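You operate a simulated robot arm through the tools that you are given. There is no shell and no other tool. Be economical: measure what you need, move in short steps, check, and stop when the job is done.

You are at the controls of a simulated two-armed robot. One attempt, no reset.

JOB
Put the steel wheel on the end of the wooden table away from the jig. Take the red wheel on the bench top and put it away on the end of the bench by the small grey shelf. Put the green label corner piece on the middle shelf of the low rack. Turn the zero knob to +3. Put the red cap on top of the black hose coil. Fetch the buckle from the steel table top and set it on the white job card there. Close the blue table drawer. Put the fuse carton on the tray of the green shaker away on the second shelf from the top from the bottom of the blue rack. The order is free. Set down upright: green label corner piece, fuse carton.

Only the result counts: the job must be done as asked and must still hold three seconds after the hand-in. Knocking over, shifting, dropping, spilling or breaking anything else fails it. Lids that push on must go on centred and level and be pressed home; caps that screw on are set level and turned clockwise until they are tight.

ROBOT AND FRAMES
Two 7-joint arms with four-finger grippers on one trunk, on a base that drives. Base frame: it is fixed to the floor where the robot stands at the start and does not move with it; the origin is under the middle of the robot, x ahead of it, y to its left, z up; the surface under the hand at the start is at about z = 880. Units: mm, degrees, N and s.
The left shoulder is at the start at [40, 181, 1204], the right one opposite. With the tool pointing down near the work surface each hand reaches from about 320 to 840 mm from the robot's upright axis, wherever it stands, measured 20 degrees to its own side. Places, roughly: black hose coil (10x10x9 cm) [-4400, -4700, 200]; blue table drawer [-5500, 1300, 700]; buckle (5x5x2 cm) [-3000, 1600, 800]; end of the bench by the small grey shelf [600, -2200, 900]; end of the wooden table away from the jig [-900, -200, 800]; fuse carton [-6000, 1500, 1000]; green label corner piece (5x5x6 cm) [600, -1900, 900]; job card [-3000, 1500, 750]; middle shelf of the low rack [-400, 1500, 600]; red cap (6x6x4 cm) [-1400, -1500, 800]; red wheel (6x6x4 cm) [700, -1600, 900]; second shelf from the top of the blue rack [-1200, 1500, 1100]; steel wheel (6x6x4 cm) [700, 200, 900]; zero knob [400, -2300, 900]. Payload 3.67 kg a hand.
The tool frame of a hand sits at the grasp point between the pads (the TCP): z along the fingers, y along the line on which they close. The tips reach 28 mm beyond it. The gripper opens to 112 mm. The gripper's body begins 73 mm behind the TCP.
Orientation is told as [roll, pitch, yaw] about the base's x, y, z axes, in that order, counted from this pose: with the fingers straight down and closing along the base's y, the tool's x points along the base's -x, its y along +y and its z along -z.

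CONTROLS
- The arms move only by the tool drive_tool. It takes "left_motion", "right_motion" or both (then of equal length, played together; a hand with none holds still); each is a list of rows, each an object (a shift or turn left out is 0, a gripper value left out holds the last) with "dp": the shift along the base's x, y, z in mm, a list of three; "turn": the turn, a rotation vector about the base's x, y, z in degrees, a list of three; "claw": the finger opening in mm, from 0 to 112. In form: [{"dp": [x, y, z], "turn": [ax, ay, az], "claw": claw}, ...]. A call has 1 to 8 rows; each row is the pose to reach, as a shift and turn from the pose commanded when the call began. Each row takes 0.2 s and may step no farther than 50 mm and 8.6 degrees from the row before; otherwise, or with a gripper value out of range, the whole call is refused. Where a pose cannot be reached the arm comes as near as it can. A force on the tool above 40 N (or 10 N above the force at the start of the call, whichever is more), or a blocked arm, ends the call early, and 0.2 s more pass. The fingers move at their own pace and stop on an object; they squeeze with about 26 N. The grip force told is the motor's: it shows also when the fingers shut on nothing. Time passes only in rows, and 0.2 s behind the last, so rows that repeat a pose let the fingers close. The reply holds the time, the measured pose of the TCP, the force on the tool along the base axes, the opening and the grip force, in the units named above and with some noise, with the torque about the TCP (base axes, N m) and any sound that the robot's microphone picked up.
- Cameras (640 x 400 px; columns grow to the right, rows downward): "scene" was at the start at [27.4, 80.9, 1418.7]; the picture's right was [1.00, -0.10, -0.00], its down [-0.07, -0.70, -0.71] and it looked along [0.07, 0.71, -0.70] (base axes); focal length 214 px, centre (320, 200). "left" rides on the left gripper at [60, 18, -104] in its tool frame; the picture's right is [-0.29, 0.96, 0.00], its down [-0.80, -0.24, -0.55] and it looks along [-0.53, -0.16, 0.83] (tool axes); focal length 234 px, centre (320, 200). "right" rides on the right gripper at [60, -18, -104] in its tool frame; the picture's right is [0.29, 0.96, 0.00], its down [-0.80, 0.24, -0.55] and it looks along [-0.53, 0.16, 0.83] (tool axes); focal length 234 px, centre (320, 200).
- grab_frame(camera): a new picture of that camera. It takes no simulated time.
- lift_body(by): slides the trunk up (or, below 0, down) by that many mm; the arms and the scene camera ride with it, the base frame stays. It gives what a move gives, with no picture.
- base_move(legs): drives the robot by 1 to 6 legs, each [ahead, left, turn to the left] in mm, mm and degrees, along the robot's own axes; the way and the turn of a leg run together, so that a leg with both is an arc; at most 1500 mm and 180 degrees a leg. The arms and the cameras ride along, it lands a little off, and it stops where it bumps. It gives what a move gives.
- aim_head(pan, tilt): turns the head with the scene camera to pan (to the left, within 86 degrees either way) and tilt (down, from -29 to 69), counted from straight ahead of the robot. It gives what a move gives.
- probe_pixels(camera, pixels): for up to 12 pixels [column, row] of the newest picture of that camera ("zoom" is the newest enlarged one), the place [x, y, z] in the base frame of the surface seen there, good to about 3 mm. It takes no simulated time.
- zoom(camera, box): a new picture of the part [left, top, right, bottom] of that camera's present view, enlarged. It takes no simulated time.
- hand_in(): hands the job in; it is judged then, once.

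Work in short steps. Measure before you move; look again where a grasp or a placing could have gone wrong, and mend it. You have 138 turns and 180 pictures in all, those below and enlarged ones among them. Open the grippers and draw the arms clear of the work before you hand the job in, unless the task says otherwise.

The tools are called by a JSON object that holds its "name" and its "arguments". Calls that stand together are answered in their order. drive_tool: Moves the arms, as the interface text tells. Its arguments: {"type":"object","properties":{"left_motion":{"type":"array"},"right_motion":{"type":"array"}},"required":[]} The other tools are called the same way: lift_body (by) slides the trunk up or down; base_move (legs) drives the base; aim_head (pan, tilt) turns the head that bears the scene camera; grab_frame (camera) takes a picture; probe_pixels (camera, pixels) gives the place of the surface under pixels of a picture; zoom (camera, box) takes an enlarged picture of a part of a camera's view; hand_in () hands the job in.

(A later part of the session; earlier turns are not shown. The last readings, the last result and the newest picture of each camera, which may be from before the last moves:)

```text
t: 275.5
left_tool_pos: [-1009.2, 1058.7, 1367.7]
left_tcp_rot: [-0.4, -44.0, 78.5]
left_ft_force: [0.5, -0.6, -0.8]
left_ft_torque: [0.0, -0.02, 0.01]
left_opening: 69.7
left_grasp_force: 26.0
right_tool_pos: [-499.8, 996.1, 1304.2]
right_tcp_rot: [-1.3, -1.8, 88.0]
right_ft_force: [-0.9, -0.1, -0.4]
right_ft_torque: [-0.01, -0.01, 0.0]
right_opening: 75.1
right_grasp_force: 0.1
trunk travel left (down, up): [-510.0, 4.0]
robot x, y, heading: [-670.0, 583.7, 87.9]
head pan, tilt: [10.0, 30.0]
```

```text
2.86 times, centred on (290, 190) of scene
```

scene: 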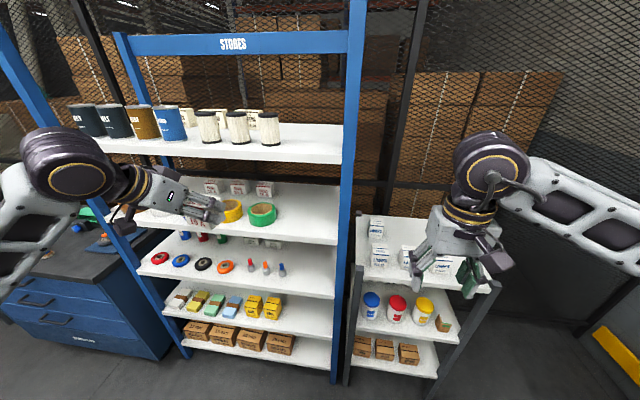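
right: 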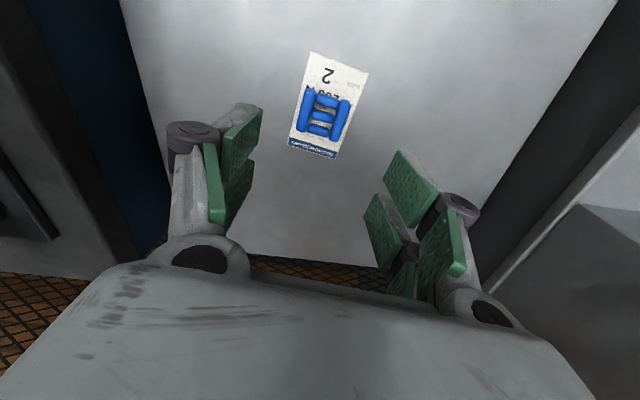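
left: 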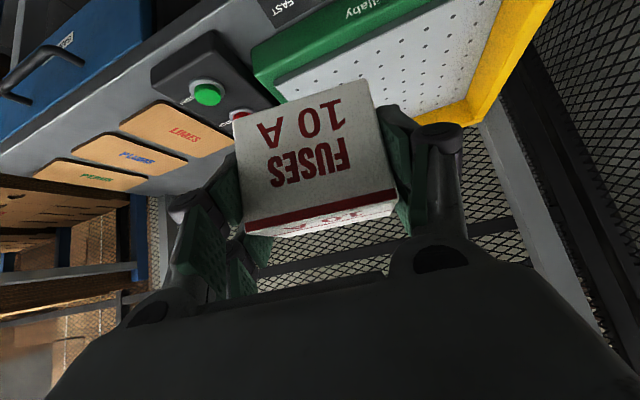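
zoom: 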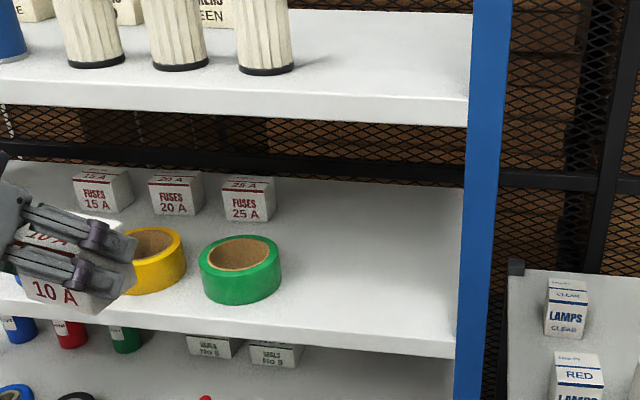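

Free span x −925…−700 at z 1140, next to the other fuse cartons. I bring the carton in front of the shelf at (−815,1250) with ~16 mm clearance.

{"name": "drive_tool", "arguments": {"left_motion": [{"dp": [32, 10, -28], "turn": [0, 0, 2]}, {"dp": [64, 20, -56], "turn": [0, 0, 4]}, {"dp": [97, 35, -84], "turn": [0, 0, 6]}, {"dp": [130, 52, -112], "turn": [0, 0, 8]}, {"dp": [162, 72, -140], "turn": [0, 0, 10]}, {"dp": [194, 95, -165], "turn": [0, 0, 11]}, {"dp": [194, 130, -167], "turn": [0, 0, 11]}]}}

{"name": "zoom", "arguments": {"camera": "scene", "box": [200, 120, 380, 260]}}

{"name": "grab_frame", "arguments": {"camera": "left"}}

```text
t: 277.1
left_tool_pos: [-815.5, 1191.5, 1199.2]
left_tcp_rot: [-0.2, -43.9, 89.5]
left_ft_force: [-0.3, 0.8, -1.3]
left_ft_torque: [-0.01, -0.03, -0.02]
left_opening: 69.8
left_grasp_force: 25.9
right_tool_pos: [-500.1, 997.5, 1303.2]
right_tcp_rot: [-1.3, -1.7, 88.0]
right_ft_force: [0.1, 0.0, 0.5]
right_ft_torque: [-0.02, 0.01, 0.01]
right_opening: 74.9
right_grasp_force: 0.1
trunk travel left (down, up): [-510.0, 4.0]
robot x, y, heading: [-672.1, 583.5, 88.3]
head pan, tilt: [10.0, 30.0]
```

```text
2.86 times, centred on (290, 190) of scene
```

zoom: 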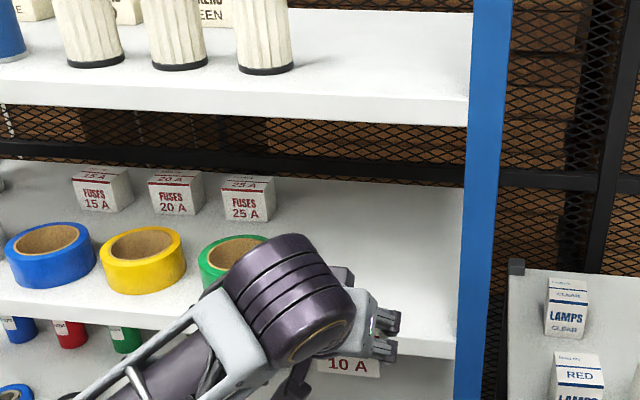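

```text
76 pictures are left
```

left: 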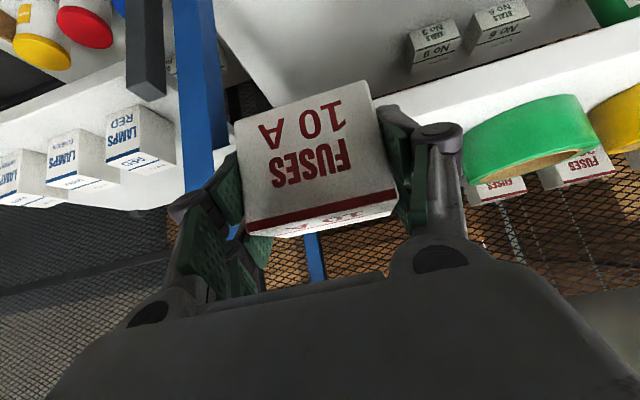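

Clear. I slide in 116 mm.

{"name": "drive_tool", "arguments": {"left_motion": [{"dp": [0, 38, 0]}, {"dp": [0, 76, 0]}, {"dp": [0, 117, 0]}]}}

{"name": "grab_frame", "arguments": {"camera": "left"}}

{"name": "zoom", "arguments": {"camera": "scene", "box": [200, 120, 380, 260]}}

```text
t: 277.9
left_tool_pos: [-815.4, 1307.9, 1199.9]
left_tcp_rot: [-0.2, -43.9, 89.5]
left_ft_force: [-0.8, 0.7, -1.4]
left_ft_torque: [0.0, 0.04, 0.04]
left_opening: 69.6
left_grasp_force: 26.4
right_tool_pos: [-500.2, 996.6, 1304.2]
right_tcp_rot: [-1.4, -1.7, 88.0]
right_ft_force: [-0.5, 0.4, -0.5]
right_ft_torque: [-0.01, 0.01, 0.01]
right_opening: 74.9
right_grasp_force: 0.0
trunk travel left (down, up): [-510.0, 4.0]
robot x, y, heading: [-672.0, 581.8, 88.4]
head pan, tilt: [10.0, 30.0]
```

```text
75 pictures are left
```

left: 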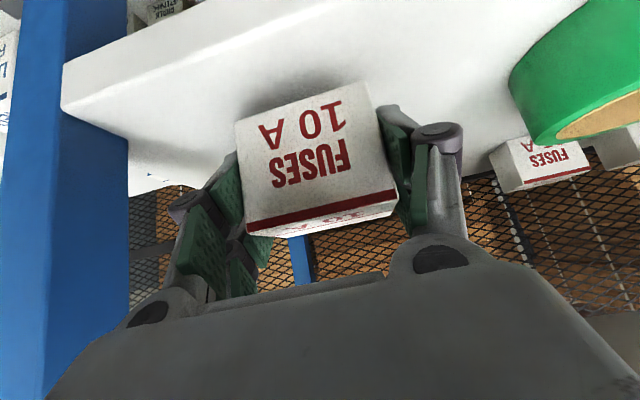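

```text
2.86 times, centred on (290, 190) of scene
```

zoom: 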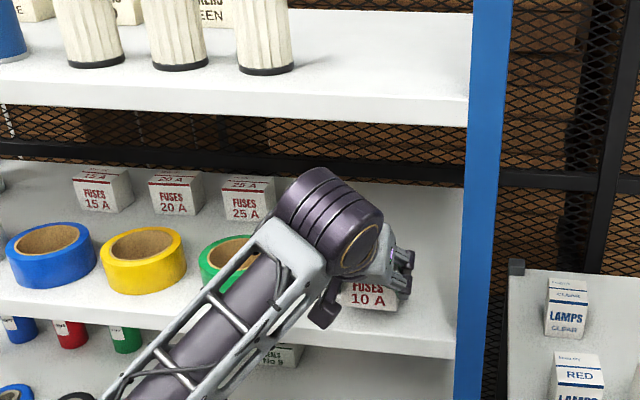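

I lower 16 mm, open to 90 and withdraw back.

{"name": "drive_tool", "arguments": {"left_motion": [{"dp": [0, 0, -10]}, {"dp": [0, 0, -16]}, {"dp": [0, 0, -17], "claw": 92}, {"dp": [0, 0, -17], "claw": 92}, {"dp": [0, -30, 5]}, {"dp": [0, -70, 25]}, {"dp": [0, -115, 40]}, {"dp": [0, -160, 55]}]}}

{"name": "zoom", "arguments": {"camera": "scene", "box": [200, 120, 380, 260]}}

{"name": "grab_frame", "arguments": {"camera": "left"}}

```text
t: 279.7
left_tool_pos: [-812.6, 1143.2, 1255.1]
left_tcp_rot: [-0.1, -44.0, 89.5]
left_ft_force: [-0.2, -0.3, 0.8]
left_ft_torque: [-0.01, 0.01, 0.01]
left_opening: 91.8
left_grasp_force: 0.0
right_tool_pos: [-500.7, 994.1, 1305.0]
right_tcp_rot: [-1.4, -1.9, 88.1]
right_ft_force: [0.5, -0.7, 0.4]
right_ft_torque: [0.02, 0.02, -0.01]
right_opening: 75.1
right_grasp_force: 0.1
trunk travel left (down, up): [-510.0, 4.0]
robot x, y, heading: [-671.8, 586.4, 88.2]
head pan, tilt: [10.0, 30.0]
```

```text
2.86 times, centred on (290, 190) of scene
```

zoom: 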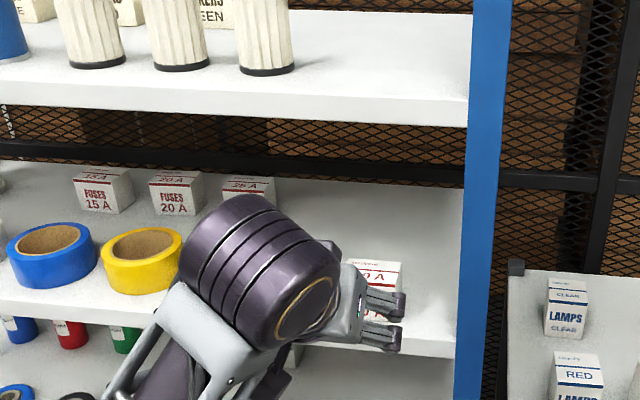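

```text
72 pictures are left
```

left: 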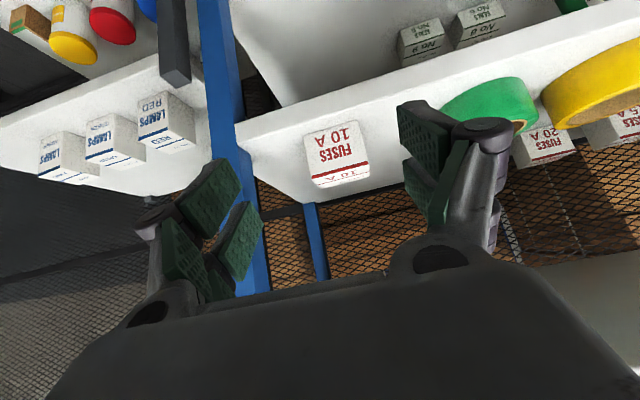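

Carton stands upright on the second shelf. I level the left tool and pull it back to its travel position.

{"name": "drive_tool", "arguments": {"left_motion": [{"dp": [-15, -15, 10], "turn": [-7.4, 0, 0]}, {"dp": [-35, -30, 20], "turn": [-14.8, 0, 0]}, {"dp": [-60, -45, 30], "turn": [-22, 0, 0]}, {"dp": [-90, -60, 40], "turn": [-29.4, 0, 0]}, {"dp": [-125, -75, 45], "turn": [-36.8, 0, 0]}, {"dp": [-160, -90, 50], "turn": [-44, 0, 0]}, {"dp": [-200, -105, 50], "turn": [-44, 0, 0]}, {"dp": [-240, -120, 50], "turn": [-44, 0, 0]}]}}

{"name": "base_move", "arguments": {"legs": [[0, 0, -88], [380, -30, 0], [0, 0, -90], [1350, 0, 0]]}}

{"name": "aim_head", "arguments": {"pan": -50, "tilt": 30}}

{"name": "grab_frame", "arguments": {"camera": "scene"}}

```text
t: 281.5
left_tool_pos: [-1058.2, 1022.7, 1305.6]
left_tcp_rot: [-0.6, -0.1, 89.6]
left_ft_force: [-0.8, -0.8, 0.0]
left_ft_torque: [0.0, -0.05, 0.02]
left_opening: 91.7
left_grasp_force: 0.0
right_tool_pos: [-500.6, 993.1, 1305.5]
right_tcp_rot: [-1.4, -1.9, 88.0]
right_ft_force: [-0.4, -0.6, -0.4]
right_ft_torque: [0.04, -0.05, 0.0]
right_opening: 75.1
right_grasp_force: 0.0
trunk travel left (down, up): [-510.0, 4.0]
robot x, y, heading: [-670.0, 579.8, 88.3]
head pan, tilt: [10.0, 30.0]
```

```text
t: 298.9
left_tool_pos: [85.8, -1231.2, 1306.0]
left_tcp_rot: [-0.6, 0.0, -89.3]
left_ft_force: [0.2, -1.0, 0.7]
left_ft_torque: [-0.03, 0.0, 0.0]
left_opening: 92.0
left_grasp_force: 0.1
right_tool_pos: [-469.9, -1209.5, 1305.5]
right_tcp_rot: [-1.3, -1.8, -91.1]
right_ft_force: [-0.3, 0.5, 0.0]
right_ft_torque: [0.0, -0.03, 0.0]
right_opening: 75.3
right_grasp_force: 0.1
trunk travel left (down, up): [-510.0, 4.0]
robot x, y, heading: [-307.1, -798.3, -90.7]
head pan, tilt: [10.0, 30.0]
```

```text
t: 300.2
left_tool_pos: [86.4, -1232.7, 1307.0]
left_tcp_rot: [-0.6, 0.0, -89.4]
left_ft_force: [0.9, 0.2, -0.3]
left_ft_torque: [-0.01, 0.02, 0.02]
left_opening: 92.1
left_grasp_force: 0.1
right_tool_pos: [-470.2, -1210.3, 1305.1]
right_tcp_rot: [-1.3, -1.7, -91.1]
right_ft_force: [-0.7, -0.1, 0.4]
right_ft_torque: [0.02, 0.0, -0.02]
right_opening: 75.2
right_grasp_force: 0.0
trunk travel left (down, up): [-510.0, 4.0]
robot x, y, heading: [-306.4, -792.5, -90.6]
head pan, tilt: [-50.0, 30.0]
```

```text
71 pictures are left
```

scene: 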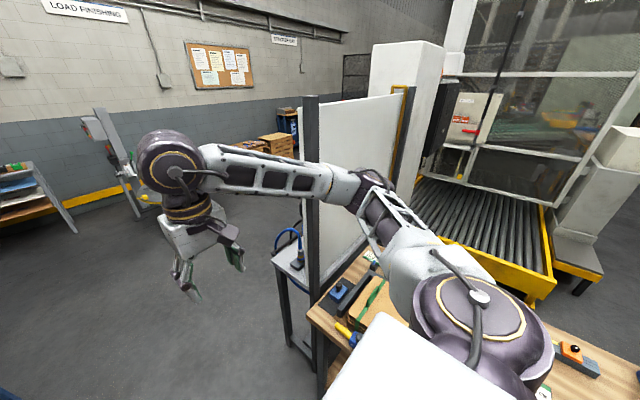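

The stand behind the whiteboard is at (290,265). I shift left 130, drive ahead 800 and look right.

{"name": "base_move", "arguments": {"legs": [[0, 130, 0], [1000, 0, 0]]}}

{"name": "aim_head", "arguments": {"pan": -80, "tilt": 30}}

{"name": "grab_frame", "arguments": {"camera": "scene"}}

```text
t: 306.5
left_tool_pos: [202.6, -2243.1, 1305.7]
left_tcp_rot: [-0.6, 0.0, -89.5]
left_ft_force: [-0.1, -0.1, 0.3]
left_ft_torque: [-0.02, 0.0, -0.04]
left_opening: 92.2
left_grasp_force: 0.0
right_tool_pos: [-353.4, -2220.8, 1304.6]
right_tcp_rot: [-1.4, -1.8, -91.0]
right_ft_force: [-0.2, 0.3, 0.8]
right_ft_torque: [-0.01, -0.02, -0.02]
right_opening: 75.0
right_grasp_force: 0.0
trunk travel left (down, up): [-510.0, 4.0]
robot x, y, heading: [-190.0, -1807.8, -90.8]
head pan, tilt: [-50.0, 30.0]
```

```text
t: 307.5
left_tool_pos: [203.0, -2242.5, 1306.3]
left_tcp_rot: [-0.6, 0.1, -89.3]
left_ft_force: [-0.9, -0.4, 0.7]
left_ft_torque: [0.01, 0.0, -0.01]
left_opening: 91.7
left_grasp_force: 0.0
right_tool_pos: [-353.3, -2222.7, 1304.3]
right_tcp_rot: [-1.3, -1.8, -91.0]
right_ft_force: [-0.2, -0.1, 0.1]
right_ft_torque: [0.04, -0.03, 0.02]
right_opening: 75.0
right_grasp_force: 0.2
trunk travel left (down, up): [-510.0, 4.0]
robot x, y, heading: [-189.2, -1803.8, -90.7]
head pan, tilt: [-80.0, 30.0]
```

```text
70 pictures are left
```

scene: 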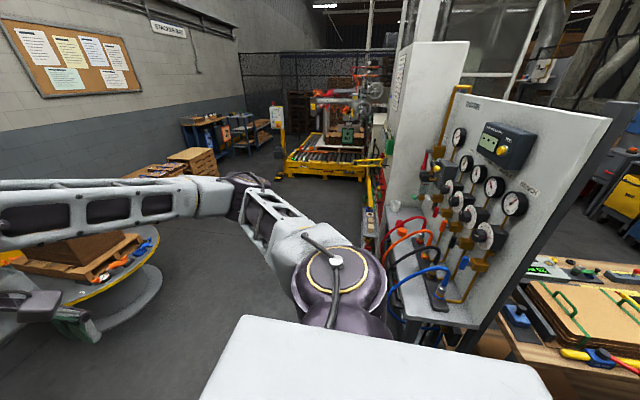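

The gauge board stands at the right. I zoom toward (−1400,−1500) for the red cap.

{"name": "zoom", "arguments": {"camera": "scene", "box": [320, 130, 480, 330]}}

{"name": "probe_pixels", "arguments": {"camera": "zoom", "pixels": [[285, 175], [265, 220], [345, 200], [340, 280], [300, 330], [190, 200], [350, 350], [215, 290]]}}

```text
2.00 times, centred on (400, 230) of scene
```

zoom: 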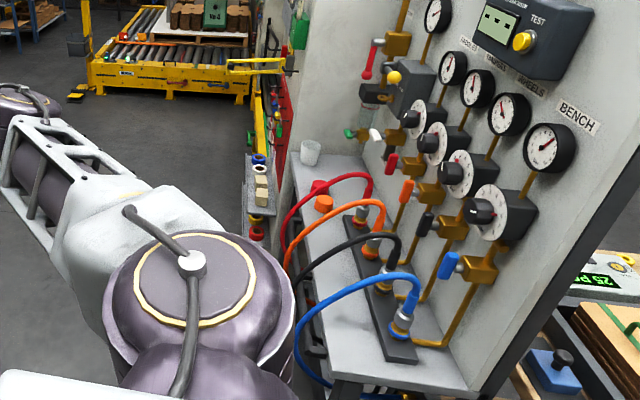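

```text
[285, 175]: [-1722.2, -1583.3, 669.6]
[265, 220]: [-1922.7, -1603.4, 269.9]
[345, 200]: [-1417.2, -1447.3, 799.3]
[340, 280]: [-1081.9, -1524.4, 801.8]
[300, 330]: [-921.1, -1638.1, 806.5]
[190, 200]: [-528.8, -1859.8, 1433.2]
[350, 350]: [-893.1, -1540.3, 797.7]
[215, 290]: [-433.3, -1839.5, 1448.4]
```

The red cap is by the hoses at zoom (320,187), next to an orange one. I check the spool table and floor before driving round to face the stand.

{"name": "aim_head", "arguments": {"pan": -25, "tilt": 35}}

{"name": "grab_frame", "arguments": {"camera": "scene"}}

{"name": "probe_pixels", "arguments": {"camera": "scene", "pixels": [[320, 300], [320, 160], [400, 160], [440, 200], [480, 230], [300, 130], [360, 150], [420, 130]]}}

```text
t: 308.7
left_tool_pos: [201.6, -2243.1, 1306.0]
left_tcp_rot: [-0.6, 0.0, -89.4]
left_ft_force: [0.1, 0.3, 0.0]
left_ft_torque: [-0.03, -0.01, 0.0]
left_opening: 92.0
left_grasp_force: 0.0
right_tool_pos: [-353.3, -2223.6, 1305.6]
right_tcp_rot: [-1.3, -1.8, -91.0]
right_ft_force: [-0.3, 1.3, 0.4]
right_ft_torque: [0.01, 0.0, 0.01]
right_opening: 74.8
right_grasp_force: 0.1
trunk travel left (down, up): [-510.0, 4.0]
robot x, y, heading: [-187.9, -1805.7, -90.9]
head pan, tilt: [-25.0, 35.0]
```

```text
68 pictures are left
```

scene: 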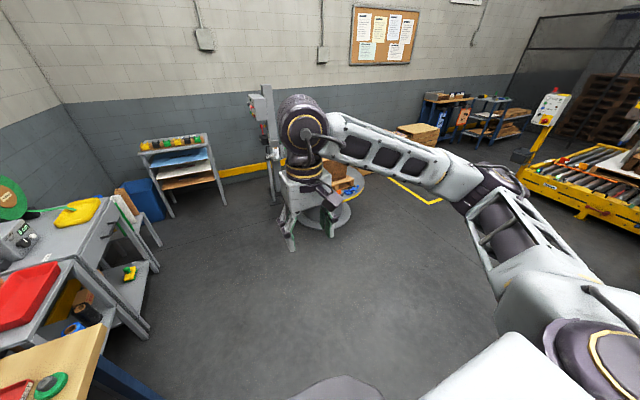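

```text
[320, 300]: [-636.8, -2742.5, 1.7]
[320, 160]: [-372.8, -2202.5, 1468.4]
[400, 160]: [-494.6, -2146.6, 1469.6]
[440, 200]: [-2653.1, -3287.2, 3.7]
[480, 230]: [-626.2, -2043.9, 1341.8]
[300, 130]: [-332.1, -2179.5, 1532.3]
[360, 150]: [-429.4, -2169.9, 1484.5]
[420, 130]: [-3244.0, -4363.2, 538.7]
```

The floor is free. I drive around to face the stand.

{"name": "base_move", "arguments": {"legs": [[520, 0, 0.7], [0, 0, -90], [1200, 0, 0], [0, 0, -90]]}}

{"name": "aim_head", "arguments": {"pan": 0, "tilt": 35}}

{"name": "grab_frame", "arguments": {"camera": "scene"}}

```text
t: 326.0
left_tool_pos: [-1803.1, -1919.6, 1305.8]
left_tcp_rot: [-0.6, 0.0, 93.1]
left_ft_force: [0.1, 0.4, 0.1]
left_ft_torque: [0.02, 0.03, -0.01]
left_opening: 92.1
left_grasp_force: 0.2
right_tool_pos: [-1245.4, -1915.3, 1305.7]
right_tcp_rot: [-1.3, -1.6, 91.4]
right_ft_force: [-0.6, -0.3, -0.2]
right_ft_torque: [-0.01, 0.03, 0.0]
right_opening: 75.1
right_grasp_force: 0.1
trunk travel left (down, up): [-510.0, 4.0]
robot x, y, heading: [-1390.9, -2337.5, 91.8]
head pan, tilt: [-25.0, 35.0]
```

```text
t: 326.9
left_tool_pos: [-1802.6, -1918.6, 1306.6]
left_tcp_rot: [-0.6, 0.0, 93.2]
left_ft_force: [-0.4, 1.0, -0.5]
left_ft_torque: [0.0, -0.03, -0.02]
left_opening: 92.0
left_grasp_force: 0.0
right_tool_pos: [-1244.6, -1915.8, 1305.0]
right_tcp_rot: [-1.4, -1.8, 91.5]
right_ft_force: [0.1, -0.3, 0.2]
right_ft_torque: [0.0, 0.02, 0.0]
right_opening: 74.9
right_grasp_force: 0.0
trunk travel left (down, up): [-510.0, 4.0]
robot x, y, heading: [-1391.0, -2336.9, 91.5]
head pan, tilt: [0.0, 35.0]
```

```text
67 pictures are left
```

scene: 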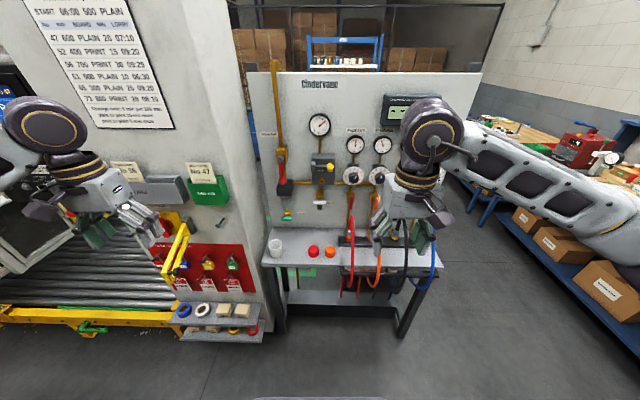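

The two caps show at (313,251) and (330,251). I zoom and probe.

{"name": "zoom", "arguments": {"camera": "scene", "box": [260, 220, 360, 282]}}

{"name": "probe_pixels", "arguments": {"camera": "zoom", "pixels": [[338, 185], [338, 205], [310, 205], [370, 205], [338, 232], [445, 190], [445, 215], [415, 210], [480, 210], [105, 170], [340, 265], [560, 215]]}}

```text
6.40 times, centred on (310, 251) of scene
```

zoom: 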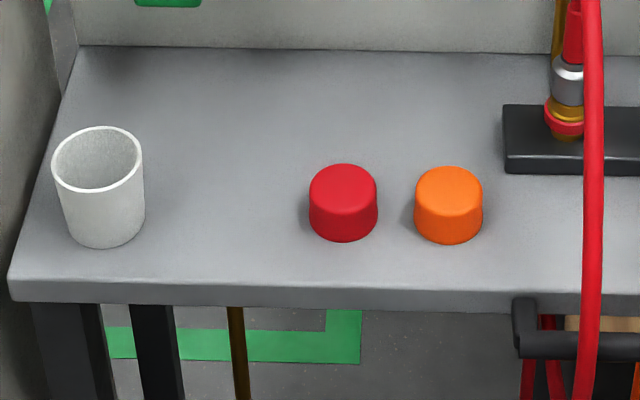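

```text
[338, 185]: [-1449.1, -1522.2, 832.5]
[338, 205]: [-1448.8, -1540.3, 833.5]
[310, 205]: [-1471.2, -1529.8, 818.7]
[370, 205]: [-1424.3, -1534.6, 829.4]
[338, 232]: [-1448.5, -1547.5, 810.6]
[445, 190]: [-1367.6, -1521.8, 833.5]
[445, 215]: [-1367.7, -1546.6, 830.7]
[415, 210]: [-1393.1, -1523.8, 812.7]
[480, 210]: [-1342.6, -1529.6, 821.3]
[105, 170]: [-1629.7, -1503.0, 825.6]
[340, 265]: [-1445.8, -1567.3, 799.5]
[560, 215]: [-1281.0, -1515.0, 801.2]
```

Red cap: centre (−1448,−1522), Ø≈53, z 800–834; the orange neighbour leaves a 28 mm gap. I position for the left hand: 60 right, 150 ahead, trunk down 185.

{"name": "base_move", "arguments": {"legs": [[150, -60, -1.5]]}}

{"name": "lift_body", "arguments": {"by": -185}}

{"name": "grab_frame", "arguments": {"camera": "scene"}}

```text
t: 328.4
left_tool_pos: [-1736.8, -1761.8, 1306.8]
left_tcp_rot: [-0.7, -0.1, 91.5]
left_ft_force: [-0.3, -1.2, 0.4]
left_ft_torque: [0.03, -0.02, -0.01]
left_opening: 92.0
left_grasp_force: 0.0
right_tool_pos: [-1180.7, -1773.1, 1306.3]
right_tcp_rot: [-1.4, -2.0, 90.0]
right_ft_force: [-0.1, -0.2, -1.3]
right_ft_torque: [0.02, -0.01, 0.02]
right_opening: 75.2
right_grasp_force: 0.0
trunk travel left (down, up): [-510.0, 4.0]
robot x, y, heading: [-1336.6, -2188.0, 90.1]
head pan, tilt: [0.0, 35.0]
```

```text
t: 330.4
left_tool_pos: [-1734.7, -1759.3, 1121.1]
left_tcp_rot: [-0.6, 0.1, 91.6]
left_ft_force: [0.2, 0.6, 0.5]
left_ft_torque: [0.02, 0.04, -0.04]
left_opening: 91.7
left_grasp_force: 0.1
right_tool_pos: [-1177.7, -1769.3, 1119.8]
right_tcp_rot: [-1.3, -1.9, 90.0]
right_ft_force: [-0.6, -0.4, 0.2]
right_ft_torque: [0.01, 0.0, -0.01]
right_opening: 75.1
right_grasp_force: 0.0
trunk travel left (down, up): [-325.0, 189.0]
robot x, y, heading: [-1334.1, -2190.4, 90.3]
head pan, tilt: [0.0, 35.0]
```

```text
65 pictures are left
```

scene: 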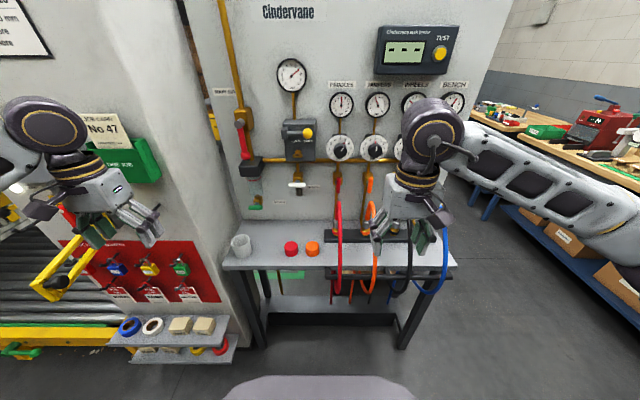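

I probe how far the gauge and valve above the caps protrude.

{"name": "probe_pixels", "arguments": {"camera": "scene", "pixels": [[299, 187], [297, 140], [307, 132], [291, 75], [300, 160], [243, 160], [240, 125], [338, 150], [291, 248], [240, 245]]}}

```text
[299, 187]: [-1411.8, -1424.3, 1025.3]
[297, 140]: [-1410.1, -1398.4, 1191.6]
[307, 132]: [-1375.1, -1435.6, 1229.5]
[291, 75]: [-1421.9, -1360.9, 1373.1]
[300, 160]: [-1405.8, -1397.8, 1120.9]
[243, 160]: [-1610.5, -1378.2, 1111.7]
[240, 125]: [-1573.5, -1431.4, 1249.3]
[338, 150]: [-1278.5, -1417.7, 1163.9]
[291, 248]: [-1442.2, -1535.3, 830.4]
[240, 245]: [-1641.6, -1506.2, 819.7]
```

Protrusions reach y≈−1436, so I tilt the tool 12° and move above the cap.

{"name": "drive_tool", "arguments": {"left_motion": [{"dp": [34, 25, -20], "turn": [1.5, 0, 0], "claw": 72}, {"dp": [68, 50, -40], "turn": [3, 0, 0]}, {"dp": [102, 75, -60], "turn": [4.5, 0, 0]}, {"dp": [136, 100, -80], "turn": [6, 0, 0]}, {"dp": [170, 125, -100], "turn": [7.5, 0, 0]}, {"dp": [204, 150, -120], "turn": [9, 0, -0.5]}, {"dp": [238, 175, -140], "turn": [10.5, 0, -1]}, {"dp": [274, 202, -160], "turn": [12, 0, -1.5]}]}}

{"name": "grab_frame", "arguments": {"camera": "left"}}

```text
t: 332.2
left_tool_pos: [-1459.6, -1555.1, 959.2]
left_tcp_rot: [-0.6, -12.0, 90.1]
left_ft_force: [0.3, 0.3, -0.7]
left_ft_torque: [-0.04, 0.05, -0.02]
left_opening: 72.1
left_grasp_force: 0.1
right_tool_pos: [-1176.6, -1767.1, 1118.4]
right_tcp_rot: [-1.3, -1.7, 90.0]
right_ft_force: [0.4, -0.3, 0.3]
right_ft_torque: [-0.02, 0.05, 0.01]
right_opening: 75.1
right_grasp_force: 0.1
trunk travel left (down, up): [-325.0, 189.0]
robot x, y, heading: [-1334.6, -2187.7, 89.9]
head pan, tilt: [0.0, 35.0]
```

```text
64 pictures are left
```

left: 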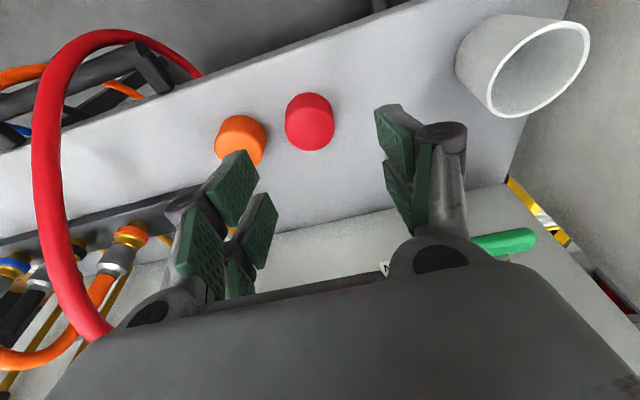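

The cap is at (310,122). I probe it here.

{"name": "probe_pixels", "arguments": {"camera": "left", "pixels": [[312, 130], [290, 130], [333, 122], [312, 146], [308, 98], [241, 140], [262, 140], [248, 160]]}}

```text
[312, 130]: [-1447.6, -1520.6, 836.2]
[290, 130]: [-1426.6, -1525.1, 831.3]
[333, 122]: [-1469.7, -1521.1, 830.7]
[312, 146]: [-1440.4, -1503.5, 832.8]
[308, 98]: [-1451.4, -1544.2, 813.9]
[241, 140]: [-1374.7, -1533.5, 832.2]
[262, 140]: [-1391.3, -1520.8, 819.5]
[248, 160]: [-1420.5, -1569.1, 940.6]
```

Centre (−1447.5,−1523). I descend to z≈846 and close.

{"name": "drive_tool", "arguments": {"left_motion": [{"dp": [12, 18, -30]}, {"dp": [12, 22, -65]}, {"dp": [12, 26, -95]}, {"dp": [12, 28, -113]}, {"dp": [12, 28, -113], "claw": 38}, {"dp": [12, 28, -113], "claw": 38}, {"dp": [12, 28, -113], "claw": 38}]}}

{"name": "grab_frame", "arguments": {"camera": "left"}}

```text
t: 333.8
left_tool_pos: [-1448.7, -1529.0, 847.2]
left_tcp_rot: [-0.8, -12.0, 90.1]
left_ft_force: [-0.6, 0.1, -0.2]
left_ft_torque: [0.04, 0.01, 0.0]
left_opening: 54.1
left_grasp_force: 26.4
right_tool_pos: [-1179.4, -1770.4, 1119.4]
right_tcp_rot: [-1.3, -1.8, 90.0]
right_ft_force: [0.3, -0.5, -0.4]
right_ft_torque: [-0.02, 0.01, 0.0]
right_opening: 74.9
right_grasp_force: 0.2
trunk travel left (down, up): [-325.0, 189.0]
robot x, y, heading: [-1334.5, -2188.8, 90.4]
head pan, tilt: [0.0, 35.0]
```

```text
63 pictures are left
```

left: 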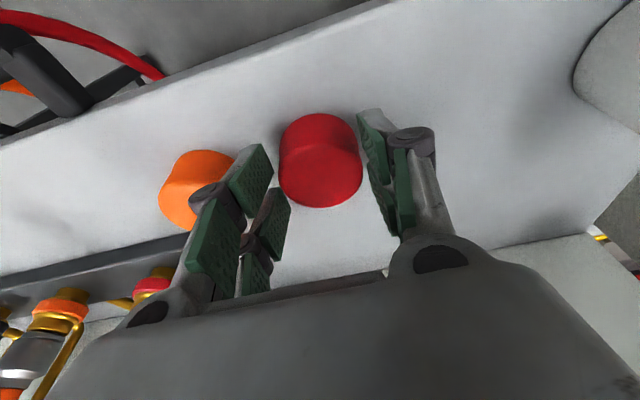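

Gripped at 54 mm. I lift and retract.

{"name": "drive_tool", "arguments": {"left_motion": [{"dp": [0, 0, 40]}, {"dp": [0, -10, 80]}, {"dp": [-10, -40, 115]}, {"dp": [-30, -75, 140]}, {"dp": [-55, -110, 165]}, {"dp": [-80, -145, 190]}, {"dp": [-110, -180, 205]}, {"dp": [-140, -215, 215]}]}}

{"name": "grab_frame", "arguments": {"camera": "left"}}

{"name": "base_move", "arguments": {"legs": [[-250, 0, 0], [0, 0, 90]]}}

{"name": "aim_head", "arguments": {"pan": 30, "tilt": 25}}

{"name": "grab_frame", "arguments": {"camera": "scene"}}

```text
t: 335.6
left_tool_pos: [-1589.4, -1746.9, 1063.1]
left_tcp_rot: [-0.8, -12.1, 90.1]
left_ft_force: [-0.1, -0.8, -0.3]
left_ft_torque: [0.01, -0.01, 0.02]
left_opening: 54.3
left_grasp_force: 26.0
right_tool_pos: [-1178.9, -1772.6, 1120.3]
right_tcp_rot: [-1.3, -1.9, 89.9]
right_ft_force: [0.3, 0.0, -0.2]
right_ft_torque: [0.03, -0.01, 0.03]
right_opening: 75.2
right_grasp_force: 0.1
trunk travel left (down, up): [-325.0, 189.0]
robot x, y, heading: [-1334.3, -2186.9, 90.2]
head pan, tilt: [0.0, 35.0]
```

```text
62 pictures are left
```

left: 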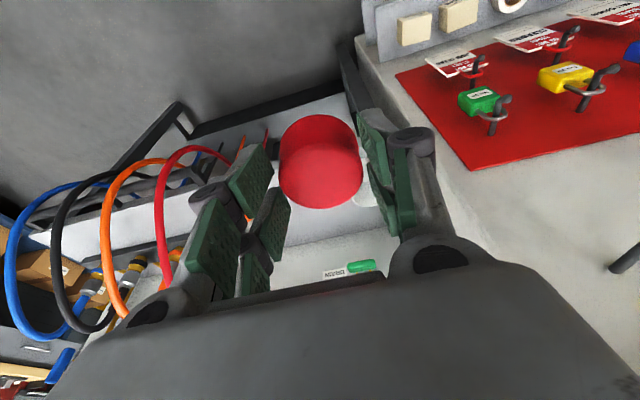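

```text
t: 341.7
left_tool_pos: [-1775.4, -2694.5, 1062.3]
left_tcp_rot: [-0.8, -12.0, -179.5]
left_ft_force: [0.4, 0.0, -0.1]
left_ft_torque: [-0.01, -0.02, 0.0]
left_opening: 53.8
left_grasp_force: 26.1
right_tool_pos: [-1753.2, -2285.2, 1118.9]
right_tcp_rot: [-1.3, -1.8, -179.9]
right_ft_force: [-0.3, -0.1, -0.4]
right_ft_torque: [0.0, -0.05, -0.02]
right_opening: 74.9
right_grasp_force: 0.1
trunk travel left (down, up): [-325.0, 189.0]
robot x, y, heading: [-1335.1, -2440.3, -179.4]
head pan, tilt: [0.0, 35.0]
```

```text
t: 342.6
left_tool_pos: [-1775.4, -2694.5, 1062.7]
left_tcp_rot: [-0.9, -12.0, -179.5]
left_ft_force: [0.1, 0.2, -0.8]
left_ft_torque: [-0.01, -0.01, 0.02]
left_opening: 54.4
left_grasp_force: 25.7
right_tool_pos: [-1752.3, -2284.6, 1118.7]
right_tcp_rot: [-1.3, -1.7, -179.8]
right_ft_force: [0.1, 0.3, -0.9]
right_ft_torque: [0.05, -0.03, 0.01]
right_opening: 75.0
right_grasp_force: 0.0
trunk travel left (down, up): [-325.0, 189.0]
robot x, y, heading: [-1333.2, -2440.6, -179.4]
head pan, tilt: [30.0, 25.0]
```

```text
61 pictures are left
```

scene: 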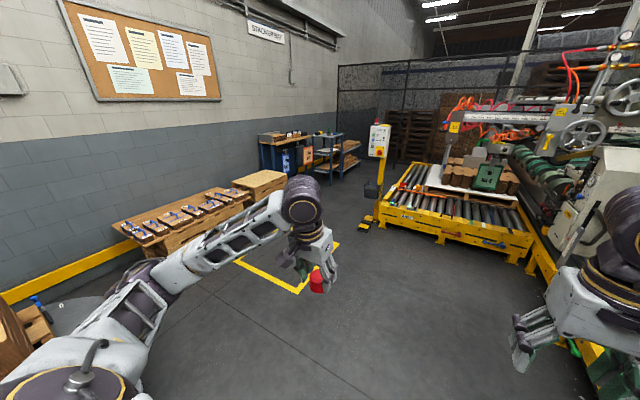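

The coil should be near the racks at (280–345,150). I zoom there and probe.

{"name": "zoom", "arguments": {"camera": "scene", "box": [240, 115, 380, 200]}}

{"name": "probe_pixels", "arguments": {"camera": "zoom", "pixels": [[230, 200], [410, 200], [490, 180], [430, 230], [440, 160], [110, 270], [370, 330], [630, 250], [500, 300], [300, 220]]}}

```text
4.57 times, centred on (310, 158) of scene
```

zoom: 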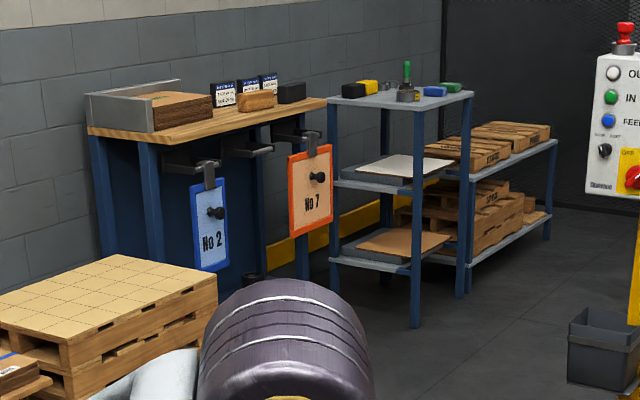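

```text
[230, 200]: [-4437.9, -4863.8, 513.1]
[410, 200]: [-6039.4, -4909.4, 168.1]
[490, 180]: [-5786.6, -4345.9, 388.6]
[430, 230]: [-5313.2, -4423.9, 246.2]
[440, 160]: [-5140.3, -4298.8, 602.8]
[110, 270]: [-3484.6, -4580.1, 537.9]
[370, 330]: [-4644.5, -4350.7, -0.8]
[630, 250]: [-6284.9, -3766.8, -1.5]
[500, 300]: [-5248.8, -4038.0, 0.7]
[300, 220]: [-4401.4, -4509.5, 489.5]
```

I probe the obstacles on the way (control post, conveyor corner, pallets).

{"name": "probe_pixels", "arguments": {"camera": "scene", "pixels": [[376, 210], [364, 226], [440, 243], [525, 262], [285, 180], [245, 210], [170, 235], [298, 290], [405, 235], [180, 220]]}}

```text
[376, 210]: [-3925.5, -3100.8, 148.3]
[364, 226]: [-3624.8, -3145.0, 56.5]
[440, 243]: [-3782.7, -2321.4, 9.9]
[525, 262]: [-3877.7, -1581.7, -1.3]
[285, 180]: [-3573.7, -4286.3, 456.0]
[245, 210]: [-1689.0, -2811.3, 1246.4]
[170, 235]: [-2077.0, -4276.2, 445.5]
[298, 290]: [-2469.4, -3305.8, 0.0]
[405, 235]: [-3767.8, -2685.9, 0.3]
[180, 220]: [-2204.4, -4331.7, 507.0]
```

Between the control post (y≈−3100) and pallets (y≈−4280) I take y≈−3720. I drive there and turn to face the table.

{"name": "base_move", "arguments": {"legs": [[950, 600, 0], [650, 680, 0], [1400, 0, 0], [80, 0, 0], [0, 0, 89.5]]}}

{"name": "aim_head", "arguments": {"pan": 0, "tilt": 40}}

{"name": "grab_frame", "arguments": {"camera": "scene"}}

```text
t: 356.1
left_tool_pos: [-3920.4, -4003.9, 1065.7]
left_tcp_rot: [-0.9, -12.4, -179.5]
left_ft_force: [-0.3, 0.0, 0.0]
left_ft_torque: [-0.01, 0.0, -0.03]
left_opening: 53.7
left_grasp_force: 26.1
right_tool_pos: [-3894.7, -3590.0, 1116.1]
right_tcp_rot: [-1.9, -1.1, 179.6]
right_ft_force: [-1.0, 0.9, 0.9]
right_ft_torque: [0.01, 0.02, -0.01]
right_opening: 74.8
right_grasp_force: 0.0
trunk travel left (down, up): [-325.0, 189.0]
robot x, y, heading: [-3481.2, -3746.4, -179.8]
head pan, tilt: [30.0, 25.0]
stopped in leg 3: the robot was blocked; the commanded pose is now the measured one
```

```text
t: 357.0
left_tool_pos: [-3919.3, -4003.0, 1065.7]
left_tcp_rot: [-0.9, -12.3, -179.5]
left_ft_force: [0.6, 0.3, 0.3]
left_ft_torque: [0.02, 0.0, -0.01]
left_opening: 53.6
left_grasp_force: 26.1
right_tool_pos: [-3894.6, -3588.8, 1117.0]
right_tcp_rot: [-1.8, -1.1, 179.8]
right_ft_force: [-0.5, -0.1, 0.6]
right_ft_torque: [0.04, 0.0, 0.01]
right_opening: 75.0
right_grasp_force: 0.0
trunk travel left (down, up): [-325.0, 189.0]
robot x, y, heading: [-3483.8, -3746.8, -179.6]
head pan, tilt: [0.0, 40.0]
```

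```text
59 pictures are left
```

scene: 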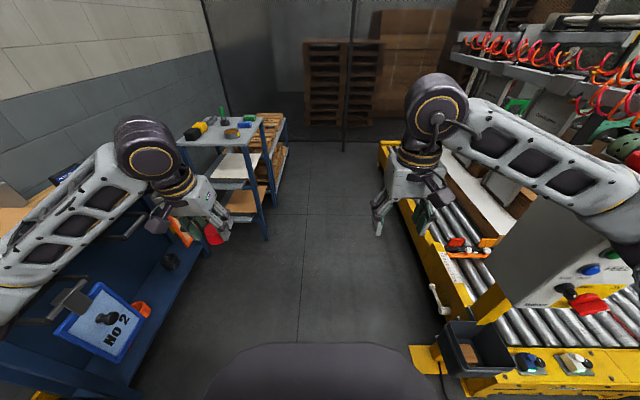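

The pedal/bin at lower right (430–475,350) blocks the base. I back off, shift 150 left, and go on.

{"name": "base_move", "arguments": {"legs": [[-50, 0, 0], [0, 160, 0], [780, 0, 0]]}}

{"name": "aim_head", "arguments": {"pan": 70, "tilt": 45}}

{"name": "grab_frame", "arguments": {"camera": "scene"}}

```text
t: 362.8
left_tool_pos: [-4640.1, -4171.0, 1063.6]
left_tcp_rot: [-0.7, -12.0, -179.4]
left_ft_force: [-0.2, 0.5, 0.2]
left_ft_torque: [-0.02, 0.02, -0.01]
left_opening: 53.9
left_grasp_force: 26.2
right_tool_pos: [-4616.9, -3755.8, 1112.7]
right_tcp_rot: [-1.7, -0.8, 179.9]
right_ft_force: [0.8, -0.6, 0.4]
right_ft_torque: [0.0, -0.04, 0.01]
right_opening: 75.3
right_grasp_force: 0.0
trunk travel left (down, up): [-325.0, 189.0]
robot x, y, heading: [-4195.8, -3912.1, -179.4]
head pan, tilt: [0.0, 40.0]
```

```text
t: 364.2
left_tool_pos: [-4640.8, -4170.7, 1062.4]
left_tcp_rot: [-0.9, -12.0, -179.4]
left_ft_force: [-0.6, -0.1, 0.1]
left_ft_torque: [0.0, 0.0, 0.02]
left_opening: 53.1
left_grasp_force: 26.0
right_tool_pos: [-4616.5, -3757.3, 1112.4]
right_tcp_rot: [-1.6, -0.7, 179.9]
right_ft_force: [0.9, -0.9, 1.1]
right_ft_torque: [-0.01, -0.01, 0.01]
right_opening: 74.8
right_grasp_force: 0.0
trunk travel left (down, up): [-325.0, 189.0]
robot x, y, heading: [-4200.3, -3915.5, -179.5]
head pan, tilt: [70.0, 45.0]
```

```text
58 pictures are left
```

scene: 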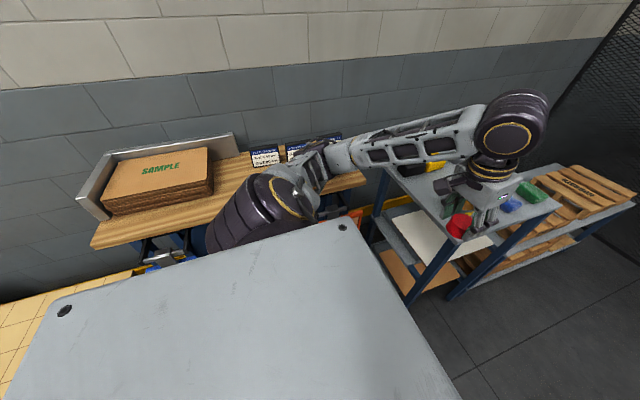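

I move 150 mm away from the table, then turn to face it.

{"name": "base_move", "arguments": {"legs": [[0, -150, 0], [100, 0, 0], [0, 0, 89.5]]}}

{"name": "aim_head", "arguments": {"pan": 0, "tilt": 45}}

{"name": "grab_frame", "arguments": {"camera": "scene"}}

```text
t: 370.6
left_tool_pos: [-4043.3, -4206.6, 1062.2]
left_tcp_rot: [-0.8, -12.0, -89.3]
left_ft_force: [-0.2, 0.2, -0.8]
left_ft_torque: [0.0, 0.0, 0.01]
left_opening: 53.5
left_grasp_force: 25.9
right_tool_pos: [-4455.5, -4183.4, 1112.4]
right_tcp_rot: [-1.6, -0.7, -90.1]
right_ft_force: [0.0, -0.3, 0.2]
right_ft_torque: [0.04, -0.03, 0.02]
right_opening: 75.0
right_grasp_force: 0.0
trunk travel left (down, up): [-325.0, 189.0]
robot x, y, heading: [-4300.8, -3766.1, -89.3]
head pan, tilt: [70.0, 45.0]
```

```text
t: 372.0
left_tool_pos: [-4042.7, -4205.7, 1063.4]
left_tcp_rot: [-0.8, -12.1, -89.3]
left_ft_force: [0.1, 0.1, 0.1]
left_ft_torque: [0.01, 0.01, -0.01]
left_opening: 53.3
left_grasp_force: 26.0
right_tool_pos: [-4454.8, -4182.9, 1112.3]
right_tcp_rot: [-1.5, -0.6, -90.1]
right_ft_force: [0.3, 0.6, 0.4]
right_ft_torque: [0.01, 0.02, -0.02]
right_opening: 75.2
right_grasp_force: 0.0
trunk travel left (down, up): [-325.0, 189.0]
robot x, y, heading: [-4297.7, -3764.2, -89.1]
head pan, tilt: [0.0, 45.0]
```

```text
57 pictures are left
```

scene: 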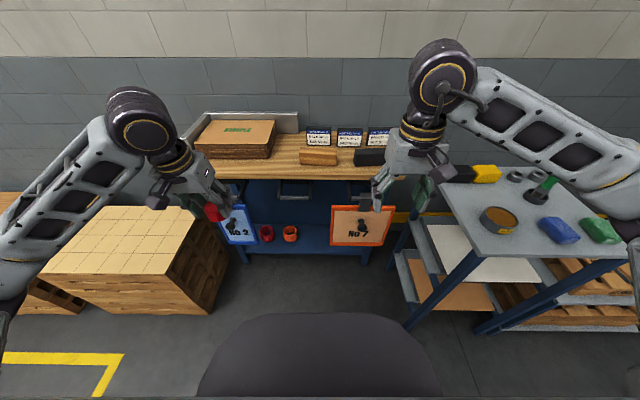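

A low shelf under the table holds red and orange coils at (266,233),(290,233); the black one may hide behind board No 7. I zoom.

{"name": "zoom", "arguments": {"camera": "scene", "box": [210, 170, 410, 280]}}

{"name": "probe_pixels", "arguments": {"camera": "zoom", "pixels": [[178, 205], [260, 205], [310, 220], [320, 250], [470, 180], [500, 120], [400, 120], [560, 150], [250, 60], [100, 180], [330, 100], [420, 240]]}}

```text
3.20 times, centred on (310, 225) of scene
```

zoom: 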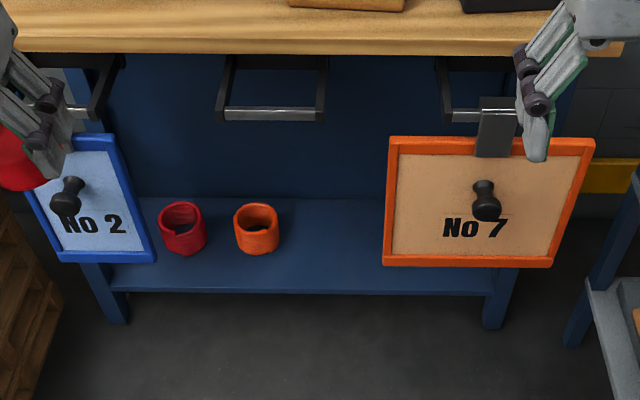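

```text
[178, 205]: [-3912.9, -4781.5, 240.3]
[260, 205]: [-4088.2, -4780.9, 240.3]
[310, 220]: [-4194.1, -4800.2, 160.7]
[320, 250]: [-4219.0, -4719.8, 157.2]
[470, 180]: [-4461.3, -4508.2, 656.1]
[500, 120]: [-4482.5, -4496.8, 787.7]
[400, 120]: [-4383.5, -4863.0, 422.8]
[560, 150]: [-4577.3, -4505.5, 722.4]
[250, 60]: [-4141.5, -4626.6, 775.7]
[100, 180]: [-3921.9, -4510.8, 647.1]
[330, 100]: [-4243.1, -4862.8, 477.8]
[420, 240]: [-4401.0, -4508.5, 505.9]
```

The black coil must hide behind board No 7. I lower the trunk fully so the head sees under the board.

{"name": "lift_body", "arguments": {"by": -320}}

{"name": "aim_head", "arguments": {"pan": -5, "tilt": 40}}

{"name": "zoom", "arguments": {"camera": "scene", "box": [220, 130, 420, 255]}}

```text
t: 375.2
left_tool_pos: [-4042.8, -4205.4, 745.6]
left_tcp_rot: [-0.9, -12.0, -89.3]
left_ft_force: [0.4, 0.1, 0.0]
left_ft_torque: [-0.02, -0.03, 0.03]
left_opening: 53.4
left_grasp_force: 26.0
right_tool_pos: [-4455.5, -4183.1, 794.0]
right_tcp_rot: [-1.6, -0.7, -90.0]
right_ft_force: [0.2, -0.3, 0.3]
right_ft_torque: [0.0, 0.01, 0.0]
right_opening: 75.0
right_grasp_force: 0.1
trunk travel left (down, up): [-5.0, 509.0]
robot x, y, heading: [-4301.5, -3767.3, -89.1]
head pan, tilt: [0.0, 45.0]
```

```text
t: 375.9
left_tool_pos: [-4041.7, -4205.7, 744.7]
left_tcp_rot: [-0.8, -12.0, -89.3]
left_ft_force: [0.1, 0.4, -0.6]
left_ft_torque: [0.02, 0.01, 0.0]
left_opening: 53.2
left_grasp_force: 26.1
right_tool_pos: [-4456.1, -4183.7, 793.0]
right_tcp_rot: [-1.5, -0.8, -90.0]
right_ft_force: [0.4, -0.4, 0.3]
right_ft_torque: [0.01, -0.03, -0.01]
right_opening: 75.2
right_grasp_force: 0.0
trunk travel left (down, up): [-5.0, 509.0]
robot x, y, heading: [-4300.6, -3764.3, -89.2]
head pan, tilt: [-5.0, 40.0]
```

```text
3.20 times, centred on (320, 192) of scene
```

zoom: 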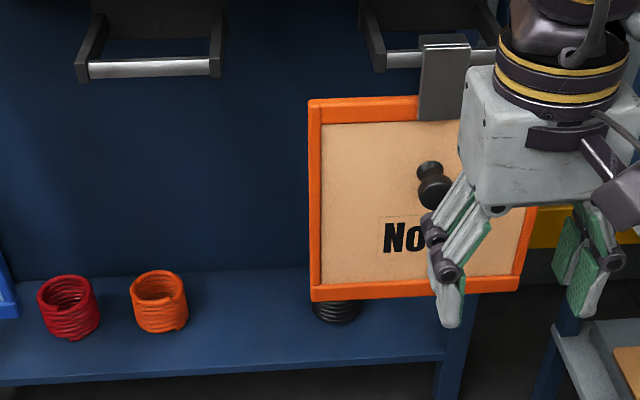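

The black coil peeks out at zoom (335,310), under the board's left corner. I probe it and the board's edges.

{"name": "probe_pixels", "arguments": {"camera": "zoom", "pixels": [[335, 312], [316, 308], [358, 308], [335, 322], [312, 200], [313, 298], [500, 288], [312, 102], [160, 280], [160, 320], [150, 66], [240, 340]]}}

```text
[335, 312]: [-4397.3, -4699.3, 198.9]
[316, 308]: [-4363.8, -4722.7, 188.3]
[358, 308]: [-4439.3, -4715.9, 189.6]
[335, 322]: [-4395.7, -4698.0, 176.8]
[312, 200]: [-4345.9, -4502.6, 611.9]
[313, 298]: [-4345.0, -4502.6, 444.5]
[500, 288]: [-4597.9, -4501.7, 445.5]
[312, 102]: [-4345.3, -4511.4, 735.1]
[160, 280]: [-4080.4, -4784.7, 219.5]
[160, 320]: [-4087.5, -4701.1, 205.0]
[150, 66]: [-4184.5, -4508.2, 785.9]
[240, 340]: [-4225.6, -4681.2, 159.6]
```

Black coil: centre ≈(−4401,−4742), top ≈246; board No 7 covers x<−4345, z 440–740 at y −4502, table bars at z 786. The left arm must enter low through the gap between the boards. First I lower the left hand to z≈345 and raise and retract the right hand.

{"name": "drive_tool", "arguments": {"left_motion": [{"dp": [-8, 0, -49]}, {"dp": [-16, 0, -98]}, {"dp": [-24, 0, -147]}, {"dp": [-32, 0, -196]}, {"dp": [-40, 0, -245]}, {"dp": [-48, 0, -294]}, {"dp": [-56, 0, -343]}, {"dp": [-62, 0, -390]}], "right_motion": [{"dp": [0, 5, 30]}, {"dp": [0, 10, 60]}, {"dp": [0, 15, 90]}, {"dp": [0, 25, 120]}, {"dp": [0, 35, 150]}, {"dp": [0, 45, 180]}, {"dp": [0, 55, 205]}, {"dp": [0, 60, 220]}]}}

{"name": "zoom", "arguments": {"camera": "scene", "box": [225, 205, 295, 245]}}

{"name": "grab_frame", "arguments": {"camera": "scene"}}

```text
t: 377.7
left_tool_pos: [-4103.9, -4206.0, 353.3]
left_tcp_rot: [-0.8, -12.1, -89.3]
left_ft_force: [-0.7, -0.3, 0.0]
left_ft_torque: [0.0, 0.0, 0.0]
left_opening: 53.4
left_grasp_force: 26.2
right_tool_pos: [-4455.1, -4122.4, 1013.6]
right_tcp_rot: [-1.8, -0.6, -90.1]
right_ft_force: [-0.5, 0.2, -0.1]
right_ft_torque: [-0.03, -0.04, 0.01]
right_opening: 75.4
right_grasp_force: 0.1
trunk travel left (down, up): [-5.0, 509.0]
robot x, y, heading: [-4301.1, -3763.6, -89.2]
head pan, tilt: [-5.0, 40.0]
```

```text
9.14 times, centred on (260, 225) of scene
```

zoom: 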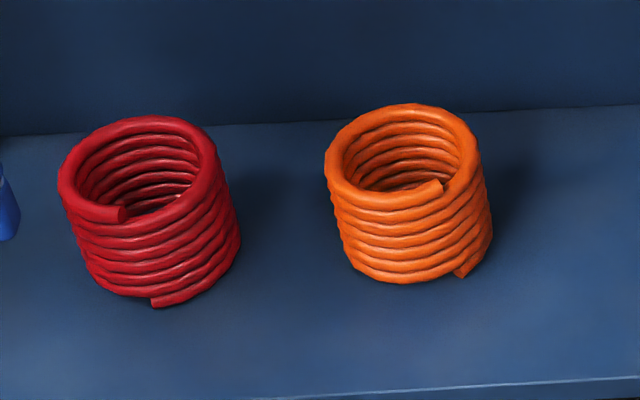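

```text
53 pictures are left
```

scene: 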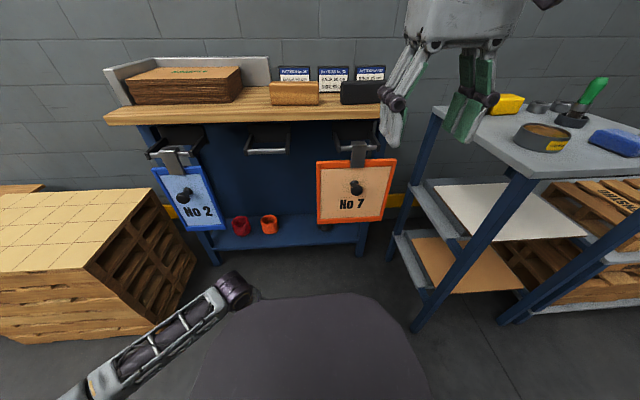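

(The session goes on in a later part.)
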